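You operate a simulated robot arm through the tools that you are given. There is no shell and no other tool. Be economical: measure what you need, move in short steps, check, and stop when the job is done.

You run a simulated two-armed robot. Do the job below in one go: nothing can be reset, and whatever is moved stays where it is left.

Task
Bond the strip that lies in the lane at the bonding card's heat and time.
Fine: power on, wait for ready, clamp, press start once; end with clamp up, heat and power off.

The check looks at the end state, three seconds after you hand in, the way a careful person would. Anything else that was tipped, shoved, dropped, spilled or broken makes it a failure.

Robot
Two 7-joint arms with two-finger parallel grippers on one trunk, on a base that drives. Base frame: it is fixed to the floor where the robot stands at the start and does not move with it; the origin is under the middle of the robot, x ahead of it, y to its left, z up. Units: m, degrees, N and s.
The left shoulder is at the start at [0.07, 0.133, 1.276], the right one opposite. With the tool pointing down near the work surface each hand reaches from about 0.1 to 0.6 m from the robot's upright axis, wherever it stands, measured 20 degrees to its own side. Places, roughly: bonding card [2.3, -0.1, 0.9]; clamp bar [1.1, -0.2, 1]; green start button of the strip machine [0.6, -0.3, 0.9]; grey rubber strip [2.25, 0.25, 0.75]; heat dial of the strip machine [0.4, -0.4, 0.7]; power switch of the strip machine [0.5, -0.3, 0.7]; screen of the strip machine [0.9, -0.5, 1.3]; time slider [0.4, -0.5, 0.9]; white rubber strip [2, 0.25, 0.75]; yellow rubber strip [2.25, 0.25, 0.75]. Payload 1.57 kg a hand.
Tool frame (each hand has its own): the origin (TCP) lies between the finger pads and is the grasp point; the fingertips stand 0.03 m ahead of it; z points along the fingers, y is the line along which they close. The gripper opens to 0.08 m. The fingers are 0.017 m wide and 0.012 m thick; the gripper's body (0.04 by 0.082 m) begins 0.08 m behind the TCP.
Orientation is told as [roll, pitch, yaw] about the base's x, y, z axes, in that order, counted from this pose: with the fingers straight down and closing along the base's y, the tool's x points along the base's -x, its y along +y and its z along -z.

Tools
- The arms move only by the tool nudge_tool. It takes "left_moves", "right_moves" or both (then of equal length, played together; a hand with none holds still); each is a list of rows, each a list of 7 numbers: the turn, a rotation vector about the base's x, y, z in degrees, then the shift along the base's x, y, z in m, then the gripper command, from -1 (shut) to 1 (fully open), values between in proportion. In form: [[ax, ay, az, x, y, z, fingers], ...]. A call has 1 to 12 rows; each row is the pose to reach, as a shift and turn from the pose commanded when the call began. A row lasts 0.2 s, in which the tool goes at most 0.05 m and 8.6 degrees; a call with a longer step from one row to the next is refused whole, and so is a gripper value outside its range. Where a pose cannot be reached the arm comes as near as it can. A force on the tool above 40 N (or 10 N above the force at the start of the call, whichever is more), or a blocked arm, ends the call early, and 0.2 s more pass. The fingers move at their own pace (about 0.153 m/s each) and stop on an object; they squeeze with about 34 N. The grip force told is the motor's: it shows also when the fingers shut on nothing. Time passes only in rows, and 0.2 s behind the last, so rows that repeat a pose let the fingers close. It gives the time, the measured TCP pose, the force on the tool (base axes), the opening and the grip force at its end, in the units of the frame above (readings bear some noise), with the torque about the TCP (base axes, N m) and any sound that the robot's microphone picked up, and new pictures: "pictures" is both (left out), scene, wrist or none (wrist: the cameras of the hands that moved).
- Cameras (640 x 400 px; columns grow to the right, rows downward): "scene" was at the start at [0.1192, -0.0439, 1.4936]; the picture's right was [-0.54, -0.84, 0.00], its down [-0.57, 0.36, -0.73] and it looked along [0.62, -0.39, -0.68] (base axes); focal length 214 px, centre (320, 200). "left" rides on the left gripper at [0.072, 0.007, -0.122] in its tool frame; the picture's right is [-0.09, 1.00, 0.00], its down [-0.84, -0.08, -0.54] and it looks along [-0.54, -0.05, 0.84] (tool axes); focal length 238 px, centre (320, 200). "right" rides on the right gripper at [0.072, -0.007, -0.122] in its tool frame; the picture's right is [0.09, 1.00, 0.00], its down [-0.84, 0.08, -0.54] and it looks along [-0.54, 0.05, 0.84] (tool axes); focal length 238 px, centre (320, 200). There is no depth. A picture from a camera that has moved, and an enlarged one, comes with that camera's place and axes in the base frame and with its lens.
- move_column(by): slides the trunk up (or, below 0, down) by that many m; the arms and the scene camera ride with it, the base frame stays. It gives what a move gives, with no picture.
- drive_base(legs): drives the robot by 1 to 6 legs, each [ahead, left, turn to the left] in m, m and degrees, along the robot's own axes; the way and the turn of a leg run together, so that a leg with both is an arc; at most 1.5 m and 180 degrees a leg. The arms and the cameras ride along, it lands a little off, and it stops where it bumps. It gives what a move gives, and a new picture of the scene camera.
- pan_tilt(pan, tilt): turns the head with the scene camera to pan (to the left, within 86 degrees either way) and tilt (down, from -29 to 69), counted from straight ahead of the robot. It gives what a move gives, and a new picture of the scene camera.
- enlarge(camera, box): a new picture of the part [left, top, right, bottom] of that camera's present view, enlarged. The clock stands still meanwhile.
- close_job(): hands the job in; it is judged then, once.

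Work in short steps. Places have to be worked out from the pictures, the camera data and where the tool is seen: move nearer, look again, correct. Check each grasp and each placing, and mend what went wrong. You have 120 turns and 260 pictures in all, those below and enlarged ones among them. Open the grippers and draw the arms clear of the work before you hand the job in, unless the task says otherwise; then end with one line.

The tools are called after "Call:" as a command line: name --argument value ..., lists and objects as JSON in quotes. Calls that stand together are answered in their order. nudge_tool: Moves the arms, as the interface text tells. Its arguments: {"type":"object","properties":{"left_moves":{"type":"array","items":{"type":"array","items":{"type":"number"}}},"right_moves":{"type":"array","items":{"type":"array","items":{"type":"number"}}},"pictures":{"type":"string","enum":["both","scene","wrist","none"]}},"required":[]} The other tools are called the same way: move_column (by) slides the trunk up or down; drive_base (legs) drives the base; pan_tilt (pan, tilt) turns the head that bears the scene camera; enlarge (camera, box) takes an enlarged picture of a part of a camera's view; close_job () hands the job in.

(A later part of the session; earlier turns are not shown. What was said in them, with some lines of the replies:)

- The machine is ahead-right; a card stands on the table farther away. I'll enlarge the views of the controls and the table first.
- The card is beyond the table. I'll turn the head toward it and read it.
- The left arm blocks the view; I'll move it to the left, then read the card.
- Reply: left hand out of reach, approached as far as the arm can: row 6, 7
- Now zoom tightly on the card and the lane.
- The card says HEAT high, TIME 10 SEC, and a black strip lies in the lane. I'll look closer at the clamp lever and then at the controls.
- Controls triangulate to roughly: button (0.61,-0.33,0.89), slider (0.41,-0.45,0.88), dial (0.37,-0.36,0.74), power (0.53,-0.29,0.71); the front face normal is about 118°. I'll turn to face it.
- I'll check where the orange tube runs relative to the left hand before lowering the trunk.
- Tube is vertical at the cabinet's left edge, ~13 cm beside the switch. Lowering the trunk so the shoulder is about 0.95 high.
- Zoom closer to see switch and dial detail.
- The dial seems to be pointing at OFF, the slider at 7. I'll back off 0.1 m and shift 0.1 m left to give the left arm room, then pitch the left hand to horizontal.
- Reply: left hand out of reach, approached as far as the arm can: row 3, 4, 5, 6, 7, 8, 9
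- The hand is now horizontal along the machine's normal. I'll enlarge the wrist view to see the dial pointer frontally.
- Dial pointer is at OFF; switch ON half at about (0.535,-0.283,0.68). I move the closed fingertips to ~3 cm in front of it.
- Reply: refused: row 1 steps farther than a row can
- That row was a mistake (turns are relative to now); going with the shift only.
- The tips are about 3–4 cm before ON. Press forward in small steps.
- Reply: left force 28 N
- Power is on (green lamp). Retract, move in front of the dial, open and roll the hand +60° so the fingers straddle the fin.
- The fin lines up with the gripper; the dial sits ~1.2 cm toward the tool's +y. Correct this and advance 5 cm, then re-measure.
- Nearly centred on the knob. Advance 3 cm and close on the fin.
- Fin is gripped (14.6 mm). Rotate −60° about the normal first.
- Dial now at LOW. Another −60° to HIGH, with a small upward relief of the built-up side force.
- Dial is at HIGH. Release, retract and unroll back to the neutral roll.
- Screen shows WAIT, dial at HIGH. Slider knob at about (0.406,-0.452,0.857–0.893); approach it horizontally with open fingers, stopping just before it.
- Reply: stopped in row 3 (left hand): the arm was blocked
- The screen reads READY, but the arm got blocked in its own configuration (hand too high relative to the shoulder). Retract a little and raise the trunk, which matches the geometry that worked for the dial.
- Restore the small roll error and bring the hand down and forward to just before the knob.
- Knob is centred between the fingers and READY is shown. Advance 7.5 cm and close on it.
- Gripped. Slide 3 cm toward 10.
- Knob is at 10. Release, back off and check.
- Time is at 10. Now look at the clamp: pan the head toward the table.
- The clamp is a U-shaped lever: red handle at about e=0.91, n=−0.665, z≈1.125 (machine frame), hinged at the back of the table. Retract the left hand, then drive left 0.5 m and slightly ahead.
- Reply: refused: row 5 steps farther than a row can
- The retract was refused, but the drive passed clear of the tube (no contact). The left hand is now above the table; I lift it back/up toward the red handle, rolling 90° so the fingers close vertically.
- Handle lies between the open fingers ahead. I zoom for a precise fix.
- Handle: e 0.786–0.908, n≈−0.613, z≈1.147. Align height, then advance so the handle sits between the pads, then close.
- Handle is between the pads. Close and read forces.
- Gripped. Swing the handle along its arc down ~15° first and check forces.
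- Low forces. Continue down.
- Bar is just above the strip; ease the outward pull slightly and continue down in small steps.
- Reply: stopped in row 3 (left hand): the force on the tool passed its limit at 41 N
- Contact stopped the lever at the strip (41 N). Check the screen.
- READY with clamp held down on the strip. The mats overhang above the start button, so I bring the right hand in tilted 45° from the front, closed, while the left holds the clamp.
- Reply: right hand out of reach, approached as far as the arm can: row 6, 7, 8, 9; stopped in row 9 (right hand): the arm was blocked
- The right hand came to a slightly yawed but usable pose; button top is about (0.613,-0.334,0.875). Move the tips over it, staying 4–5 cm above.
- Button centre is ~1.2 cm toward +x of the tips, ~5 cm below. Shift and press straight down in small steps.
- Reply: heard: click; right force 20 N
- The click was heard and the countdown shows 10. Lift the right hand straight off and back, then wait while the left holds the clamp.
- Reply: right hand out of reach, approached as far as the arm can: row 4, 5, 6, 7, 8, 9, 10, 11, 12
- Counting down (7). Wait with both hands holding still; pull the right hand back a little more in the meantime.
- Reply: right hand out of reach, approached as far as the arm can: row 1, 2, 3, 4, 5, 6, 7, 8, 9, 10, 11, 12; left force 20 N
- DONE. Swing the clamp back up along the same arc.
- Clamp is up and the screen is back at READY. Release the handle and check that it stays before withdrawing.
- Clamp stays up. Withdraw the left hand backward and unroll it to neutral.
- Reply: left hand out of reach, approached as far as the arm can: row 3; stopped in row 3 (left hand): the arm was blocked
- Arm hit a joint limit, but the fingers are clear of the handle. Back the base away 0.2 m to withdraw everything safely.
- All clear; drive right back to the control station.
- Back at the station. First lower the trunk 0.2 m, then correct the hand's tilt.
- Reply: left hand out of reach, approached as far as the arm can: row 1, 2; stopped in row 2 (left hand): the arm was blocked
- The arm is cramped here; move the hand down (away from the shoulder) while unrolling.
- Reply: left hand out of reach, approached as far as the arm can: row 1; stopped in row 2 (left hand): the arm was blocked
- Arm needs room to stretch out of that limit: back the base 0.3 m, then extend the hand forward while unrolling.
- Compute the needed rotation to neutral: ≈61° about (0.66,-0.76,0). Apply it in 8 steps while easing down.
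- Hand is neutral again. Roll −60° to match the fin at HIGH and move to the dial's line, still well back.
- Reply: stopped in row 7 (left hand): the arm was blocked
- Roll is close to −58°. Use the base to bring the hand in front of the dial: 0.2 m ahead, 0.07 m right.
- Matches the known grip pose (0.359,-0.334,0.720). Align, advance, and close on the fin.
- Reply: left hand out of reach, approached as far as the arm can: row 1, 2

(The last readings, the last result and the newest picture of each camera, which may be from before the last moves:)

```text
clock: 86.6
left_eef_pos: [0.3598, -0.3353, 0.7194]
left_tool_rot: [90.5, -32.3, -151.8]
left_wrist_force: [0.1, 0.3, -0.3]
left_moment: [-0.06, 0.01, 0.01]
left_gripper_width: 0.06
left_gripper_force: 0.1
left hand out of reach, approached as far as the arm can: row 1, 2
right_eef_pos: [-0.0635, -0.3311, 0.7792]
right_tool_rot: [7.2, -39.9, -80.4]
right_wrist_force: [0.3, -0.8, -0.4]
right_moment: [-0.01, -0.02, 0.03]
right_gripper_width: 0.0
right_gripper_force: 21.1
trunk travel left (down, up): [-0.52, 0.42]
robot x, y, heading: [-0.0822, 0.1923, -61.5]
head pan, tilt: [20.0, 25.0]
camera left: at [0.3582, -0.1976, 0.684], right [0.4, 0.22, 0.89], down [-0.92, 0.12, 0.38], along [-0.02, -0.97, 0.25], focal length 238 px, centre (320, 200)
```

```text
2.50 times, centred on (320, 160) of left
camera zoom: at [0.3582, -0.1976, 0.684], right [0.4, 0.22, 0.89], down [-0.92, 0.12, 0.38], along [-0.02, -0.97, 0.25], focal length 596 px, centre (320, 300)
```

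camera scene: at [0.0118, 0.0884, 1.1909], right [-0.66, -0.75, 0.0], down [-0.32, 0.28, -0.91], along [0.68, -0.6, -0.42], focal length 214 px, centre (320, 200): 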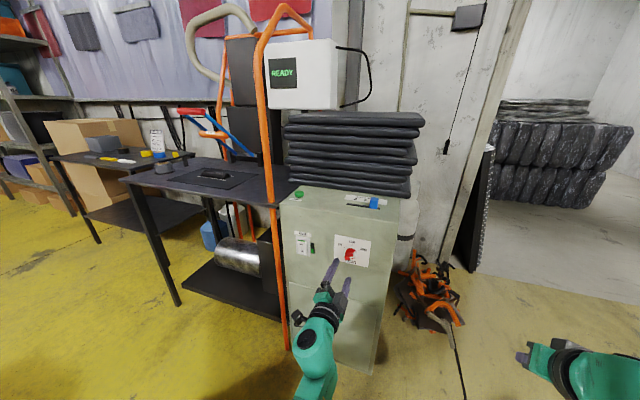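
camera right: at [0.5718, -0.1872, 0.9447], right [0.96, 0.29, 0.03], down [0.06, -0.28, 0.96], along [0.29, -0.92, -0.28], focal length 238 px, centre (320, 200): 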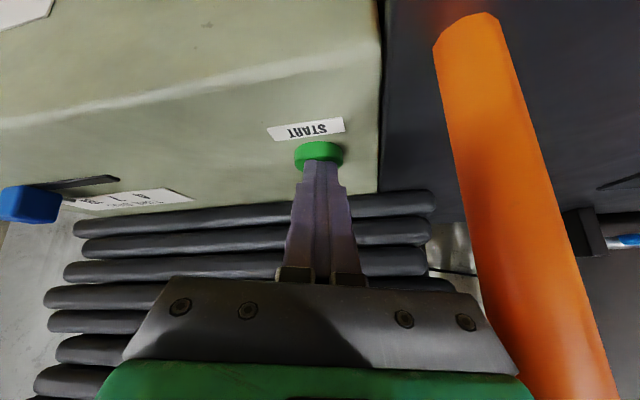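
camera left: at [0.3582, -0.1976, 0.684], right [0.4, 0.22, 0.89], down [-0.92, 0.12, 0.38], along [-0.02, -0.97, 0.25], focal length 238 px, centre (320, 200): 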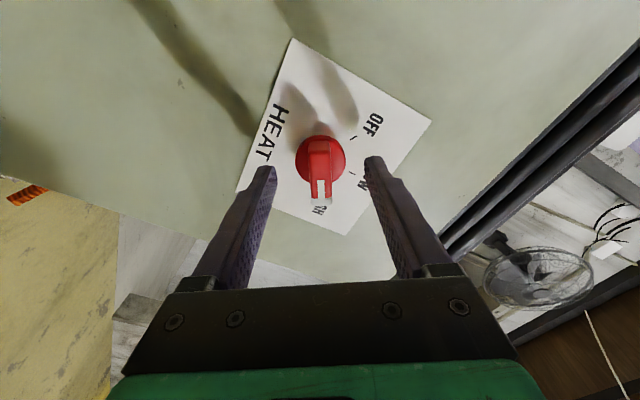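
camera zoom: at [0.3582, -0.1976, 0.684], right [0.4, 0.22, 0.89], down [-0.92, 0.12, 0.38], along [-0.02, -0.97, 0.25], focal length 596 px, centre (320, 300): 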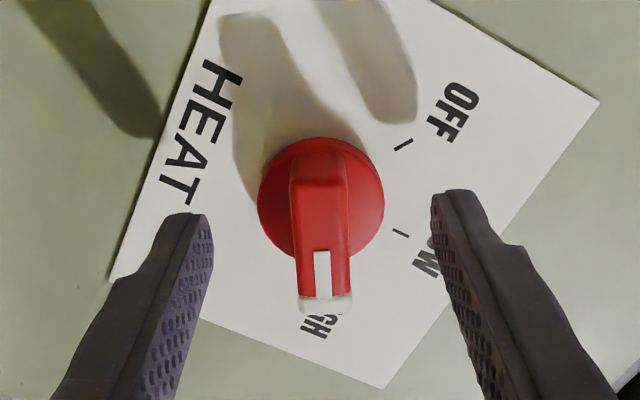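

Well centred. Close and rotate +60° (to LOW).

Call:
nudge_tool --left_moves '[[0, 0, 0, 0, 0, 0, 0], [0, 0, 0, 0, 0, 0, -1], [0, 0, 0, 0, 0, 0, -1], [-3.6, 6.6, 0, 0, 0, 0, -1], [-7.2, 13.2, 0, 0, 0, 0, -1], [-10.7, 19.8, 0, 0, 0, 0, -1], [-14.3, 26.4, 0, 0, 0, 0, -1], [-17.9, 33, 0, 0, 0, 0, -1], [-21.5, 39.6, 0, 0, 0, 0, -1], [-25, 46.1, 0, 0, 0, 0, -1], [-28.6, 52.7, 0, 0, 0, 0, -1]]' --pictures "wrist"

```text
clock: 89.0
left_eef_pos: [0.3587, -0.3349, 0.7196]
left_tool_rot: [-92.3, -87.6, 31.3]
left_wrist_force: [-5.4, 5.5, -7.8]
left_moment: [-0.26, -0.21, 0.19]
left_gripper_width: 0.0149
left_gripper_force: 31.2
right_eef_pos: [-0.0646, -0.3294, 0.7807]
right_tool_rot: [7.1, -39.8, -80.5]
right_wrist_force: [-0.1, 0.2, -0.6]
right_moment: [0.02, -0.03, 0.03]
right_gripper_width: 0.0
right_gripper_force: 21.0
trunk travel left (down, up): [-0.52, 0.42]
robot x, y, heading: [-0.0785, 0.1949, -61.4]
head pan, tilt: [20.0, 25.0]
camera left: at [0.3032, -0.2264, 0.6457], right [0.87, 0.48, 0.05], down [-0.3, 0.46, 0.84], along [0.38, -0.75, 0.54], focal length 238 px, centre (320, 200)
```

left: 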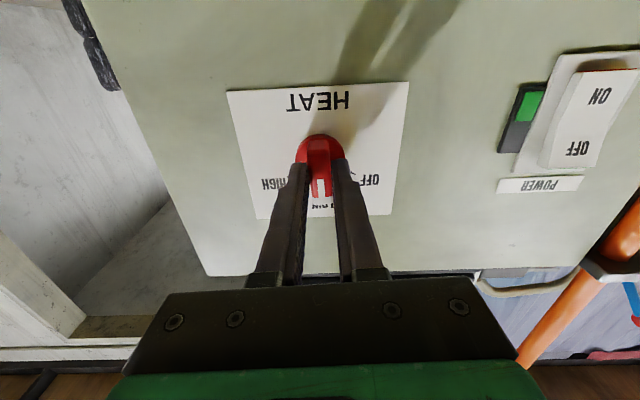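

Now at LOW; another +60° to OFF.

Call:
nudge_tool --left_moves '[[-3.6, 6.6, 0, 0, 0, 0, -1], [-7.2, 13.2, 0, 0, 0, 0, -1], [-10.7, 19.8, 0, 0, 0, 0, -1], [-14.3, 26.4, 0, 0, 0, 0, -1], [-17.9, 33, 0, 0, 0, 0, -1], [-21.5, 39.6, 0, 0, 0, 0, -1], [-25, 46.1, 0, 0, 0, 0, -1], [-28.6, 52.7, 0, 0, 0, 0, -1]]' --pictures "wrist"

Call:
enlarge --camera "scene" --box '[280, 210, 400, 290]'

```text
clock: 90.8
left_eef_pos: [0.3586, -0.3347, 0.7191]
left_tool_rot: [-89.7, -31.3, 28.6]
left_wrist_force: [-10.1, 8.6, -12.0]
left_moment: [0.09, 0.06, 0.26]
left_gripper_width: 0.0151
left_gripper_force: 30.1
left hand out of reach, approached as far as the arm can: row 8
right_eef_pos: [-0.0633, -0.329, 0.7817]
right_tool_rot: [7.1, -39.8, -80.5]
right_wrist_force: [0.8, 0.4, 0.3]
right_moment: [-0.02, -0.02, -0.01]
right_gripper_width: 0.0001
right_gripper_force: 21.3
trunk travel left (down, up): [-0.52, 0.42]
robot x, y, heading: [-0.0773, 0.1941, -61.4]
head pan, tilt: [20.0, 25.0]
camera left: at [0.2492, -0.2559, 0.6761], right [0.52, 0.29, -0.8], down [0.33, 0.8, 0.5], along [0.79, -0.53, 0.32], focal length 238 px, centre (320, 200)
```

left: 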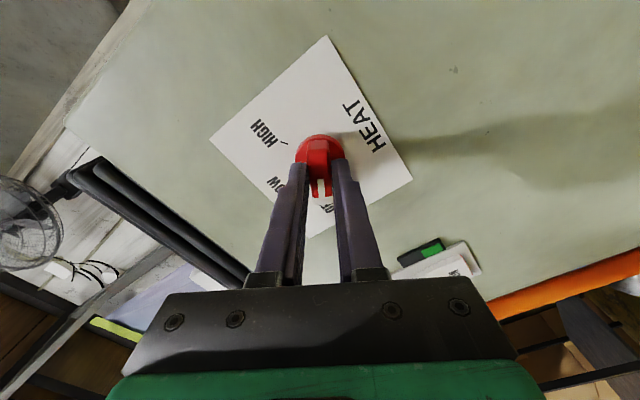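

```text
5.00 times, centred on (340, 250) of scene
camera zoom: at [0.0113, 0.0889, 1.191], right [-0.66, -0.75, 0.0], down [-0.32, 0.28, -0.91], along [0.68, -0.6, -0.42], focal length 1072 px, centre (220, -50)
```

zoom: 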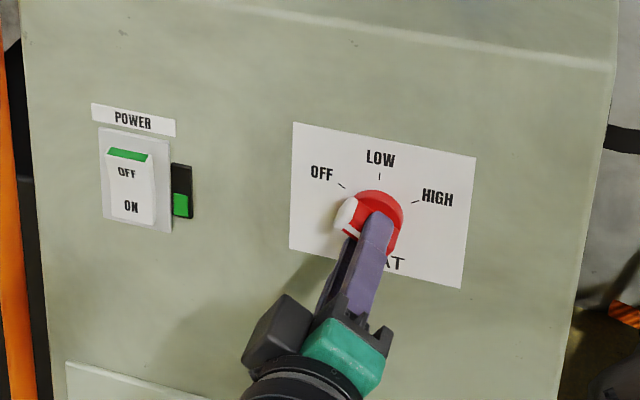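

Dial is at OFF. Release, retract and unroll with fingers closing.

Call:
nudge_tool --left_moves '[[0, 0, 0, 0, 0, 0, 0.2], [0, 0, 0, 0, 0, 0, 0.5], [0, 0, 0, -0.019, 0.035, 0, 0.5], [0, 0, 0, -0.041, 0.075, 0, 0.5], [3.6, -6.6, 0, -0.048, 0.088, 0, 0], [7.2, -13.2, 0, -0.048, 0.088, 0, -1], [10.7, -19.8, 0, -0.048, 0.088, 0, -1], [14.3, -26.4, 0, -0.048, 0.088, 0, -1], [17.9, -33, 0, -0.048, 0.088, 0, -1], [21.5, -39.6, 0, -0.048, 0.088, 0, -1], [25, -46.1, 0, -0.048, 0.088, 0, -1], [28.6, -52.7, 0, -0.048, 0.088, 0, -1]]' --pictures "wrist"

```text
clock: 93.4
left_eef_pos: [0.3106, -0.2467, 0.7204]
left_tool_rot: [97.8, -88.4, -158.9]
left_wrist_force: [0.3, -0.2, -0.5]
left_moment: [0.0, -0.04, -0.03]
left_gripper_width: 0.0001
left_gripper_force: 21.5
right_eef_pos: [-0.0638, -0.3294, 0.7794]
right_tool_rot: [7.2, -39.8, -80.6]
right_wrist_force: [-1.0, 1.0, 0.6]
right_moment: [0.0, 0.01, 0.0]
right_gripper_width: 0.0
right_gripper_force: 21.2
trunk travel left (down, up): [-0.52, 0.42]
robot x, y, heading: [-0.0819, 0.1904, -61.4]
head pan, tilt: [20.0, 25.0]
camera left: at [0.2601, -0.136, 0.647], right [0.87, 0.48, 0.12], down [-0.35, 0.43, 0.83], along [0.35, -0.77, 0.54], focal length 238 px, centre (320, 200)
```

left: 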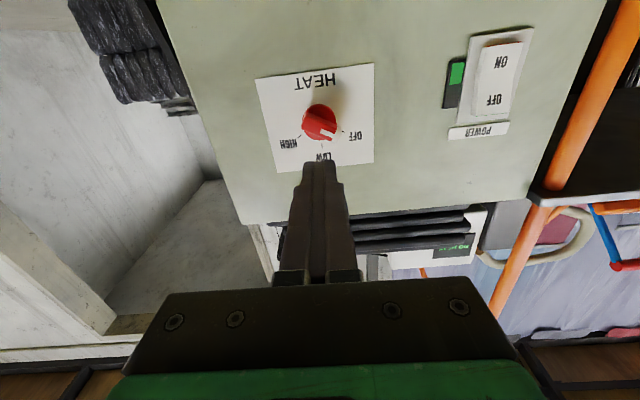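

Dial shows OFF. Drive left 0.178 m to line up with the power switch.

Call:
drive_base --legs '[[0, 0.178, 0]]'

Call:
enlarge --camera "left" --box '[120, 40, 440, 240]'

```text
clock: 94.9
left_eef_pos: [0.4683, -0.1594, 0.72]
left_tool_rot: [98.6, -88.6, -159.7]
left_wrist_force: [-0.2, -0.4, 0.0]
left_moment: [0.0, 0.01, -0.02]
left_gripper_width: 0.0002
left_gripper_force: 21.9
right_eef_pos: [0.093, -0.2431, 0.7806]
right_tool_rot: [7.2, -39.8, -80.4]
right_wrist_force: [0.0, 0.9, 0.2]
right_moment: [0.01, 0.02, 0.01]
right_gripper_width: 0.0002
right_gripper_force: 20.8
trunk travel left (down, up): [-0.52, 0.42]
robot x, y, heading: [0.0729, 0.2797, -61.5]
head pan, tilt: [20.0, 25.0]
camera scene: at [0.1682, 0.1752, 1.191], right [-0.66, -0.75, 0.0], down [-0.32, 0.28, -0.91], along [0.68, -0.6, -0.42], focal length 214 px, centre (320, 200)
```

scene: 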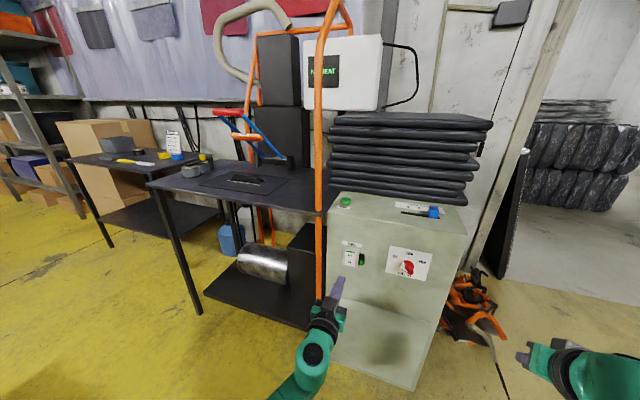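

```text
2.00 times, centred on (280, 140) of left
camera zoom: at [0.4164, -0.05, 0.6468], right [0.87, 0.48, 0.12], down [-0.35, 0.43, 0.83], along [0.35, -0.76, 0.54], focal length 477 px, centre (400, 320)
```

zoom: 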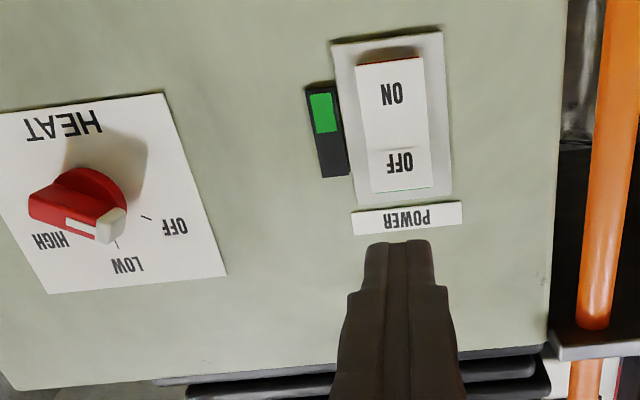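

Screen reads NO HEAT. Now press the OFF (upper) half at z≈0.722 in small steps.

Call:
nudge_tool --left_moves '[[0, 0, 0, 0.017, -0.033, 0.002, -1], [0, 0, 0, 0.0345, -0.066, 0.003, -1], [0, 0, 0, 0.042, -0.08, 0.003, -1], [0, 0, 0, 0.047, -0.089, 0.003, -1], [0, 0, 0, 0.051, -0.097, 0.003, -1]]' --pictures "both"

Call:
enlarge --camera "scene" --box '[300, 220, 440, 320]'

```text
clock: 96.1
left_eef_pos: [0.5181, -0.2572, 0.7235]
left_tool_rot: [97.4, -88.6, -158.6]
left_wrist_force: [0.2, -0.6, -0.8]
left_moment: [0.0, 0.03, -0.02]
left_gripper_width: 0.0
left_gripper_force: 21.5
right_eef_pos: [0.0921, -0.2432, 0.7807]
right_tool_rot: [7.2, -39.7, -80.3]
right_wrist_force: [0.1, 0.2, -0.5]
right_moment: [0.0, -0.04, 0.0]
right_gripper_width: 0.0002
right_gripper_force: 21.3
trunk travel left (down, up): [-0.52, 0.42]
robot x, y, heading: [0.0744, 0.2772, -61.1]
head pan, tilt: [20.0, 25.0]
camera scene: at [0.1675, 0.1746, 1.191], right [-0.66, -0.75, 0.0], down [-0.32, 0.28, -0.91], along [0.68, -0.6, -0.42], focal length 214 px, centre (320, 200)
camera left: at [0.4669, -0.147, 0.6502], right [0.87, 0.48, 0.12], down [-0.35, 0.43, 0.83], along [0.35, -0.76, 0.54], focal length 238 px, centre (320, 200)
```

scene: 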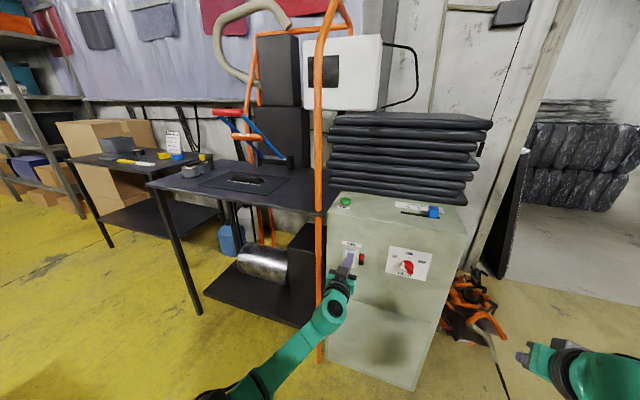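
left: 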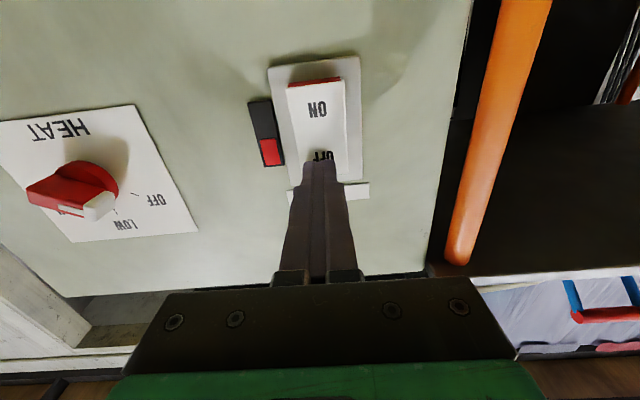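

```text
4.00 times, centred on (370, 270) of scene
camera zoom: at [0.1675, 0.1746, 1.191], right [-0.66, -0.75, 0.0], down [-0.32, 0.28, -0.91], along [0.68, -0.6, -0.42], focal length 858 px, centre (120, -80)
```

zoom: 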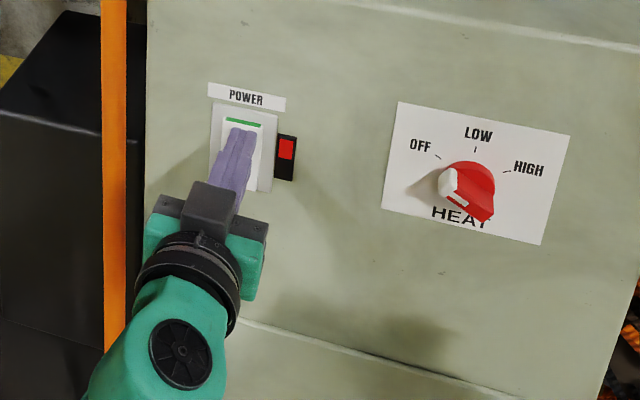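

Power is off (red lamp, dark screen). Retract, open both grippers, and back the base off.

Call:
nudge_tool --left_moves '[[0, 0, 0, -0.017, 0.033, 0, -1], [0, 0, 0, -0.034, 0.066, 0, -1], [0, 0, 0, -0.045, 0.085, 0, 0], [0, 0, 0, -0.045, 0.085, 0, 1]]' --right_moves '[[0, 0, 0, 0, 0, 0, 0], [0, 0, 0, 0, 0, 0, 1], [0, 0, 0, 0, 0, 0, 1], [0, 0, 0, 0, 0, 0, 1]]' --pictures "none"

Call:
drive_base --legs '[[-0.25, 0, 0]]'

Call:
enlarge --camera "scene" --box '[120, 100, 480, 330]'

```text
clock: 97.1
left_eef_pos: [0.4742, -0.1712, 0.7228]
left_tool_rot: [97.6, -88.7, -158.6]
left_wrist_force: [0.2, -0.9, 0.4]
left_moment: [-0.01, 0.04, 0.01]
left_gripper_width: 0.0802
left_gripper_force: 0.1
right_eef_pos: [0.0926, -0.2435, 0.7815]
right_tool_rot: [7.3, -39.8, -80.4]
right_wrist_force: [0.0, -0.1, 0.2]
right_moment: [0.02, 0.03, 0.02]
right_gripper_width: 0.0798
right_gripper_force: 0.0
trunk travel left (down, up): [-0.52, 0.42]
robot x, y, heading: [0.0752, 0.2786, -61.0]
head pan, tilt: [20.0, 25.0]
```

```text
clock: 98.9
left_eef_pos: [0.3528, 0.0448, 0.7248]
left_tool_rot: [100.1, -88.7, -161.1]
left_wrist_force: [-1.2, -0.7, -0.1]
left_moment: [0.02, -0.02, 0.01]
left_gripper_width: 0.0799
left_gripper_force: 0.0
right_eef_pos: [-0.0268, -0.0261, 0.7803]
right_tool_rot: [7.2, -40.0, -80.4]
right_wrist_force: [-0.1, 0.0, 0.3]
right_moment: [0.0, 0.02, -0.01]
right_gripper_width: 0.0798
right_gripper_force: 0.1
trunk travel left (down, up): [-0.52, 0.42]
robot x, y, heading: [-0.0437, 0.4938, -61.3]
head pan, tilt: [20.0, 25.0]
camera scene: at [0.0478, 0.3925, 1.1911], right [-0.66, -0.75, 0.0], down [-0.32, 0.28, -0.91], along [0.68, -0.6, -0.42], focal length 214 px, centre (320, 200)
```

scene: 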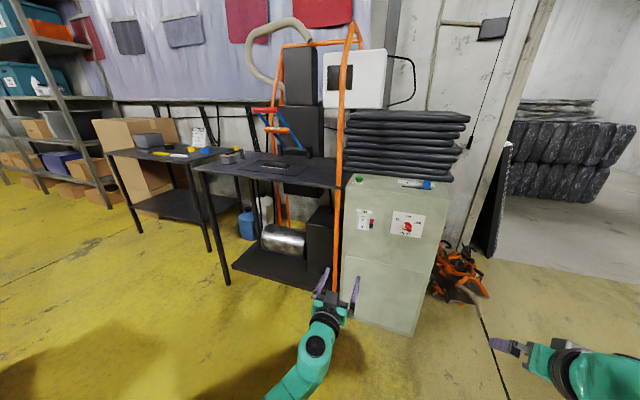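

```text
1.74 times, centred on (300, 215) of scene
camera zoom: at [0.0478, 0.3925, 1.1911], right [-0.66, -0.75, 0.0], down [-0.32, 0.28, -0.91], along [0.68, -0.6, -0.42], focal length 373 px, centre (355, 174)
```

zoom: 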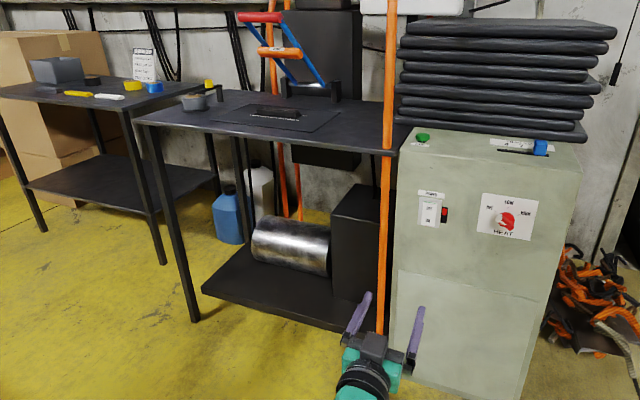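

Clamp is up, heat and power are off, the strip is in the lane and everything else is undisturbed. Handing in.

Call:
close_job

```text
The job is handed in.
```

The black strip in the lane was bonded at HIGH for 10 s, as the card says. One start press ran the countdown to DONE, and the job ended with the clamp up, heat and power off, and both arms clear. The card also lists a yellow reel, but a grey one was fitted and I left it, since the task named only heat and time.
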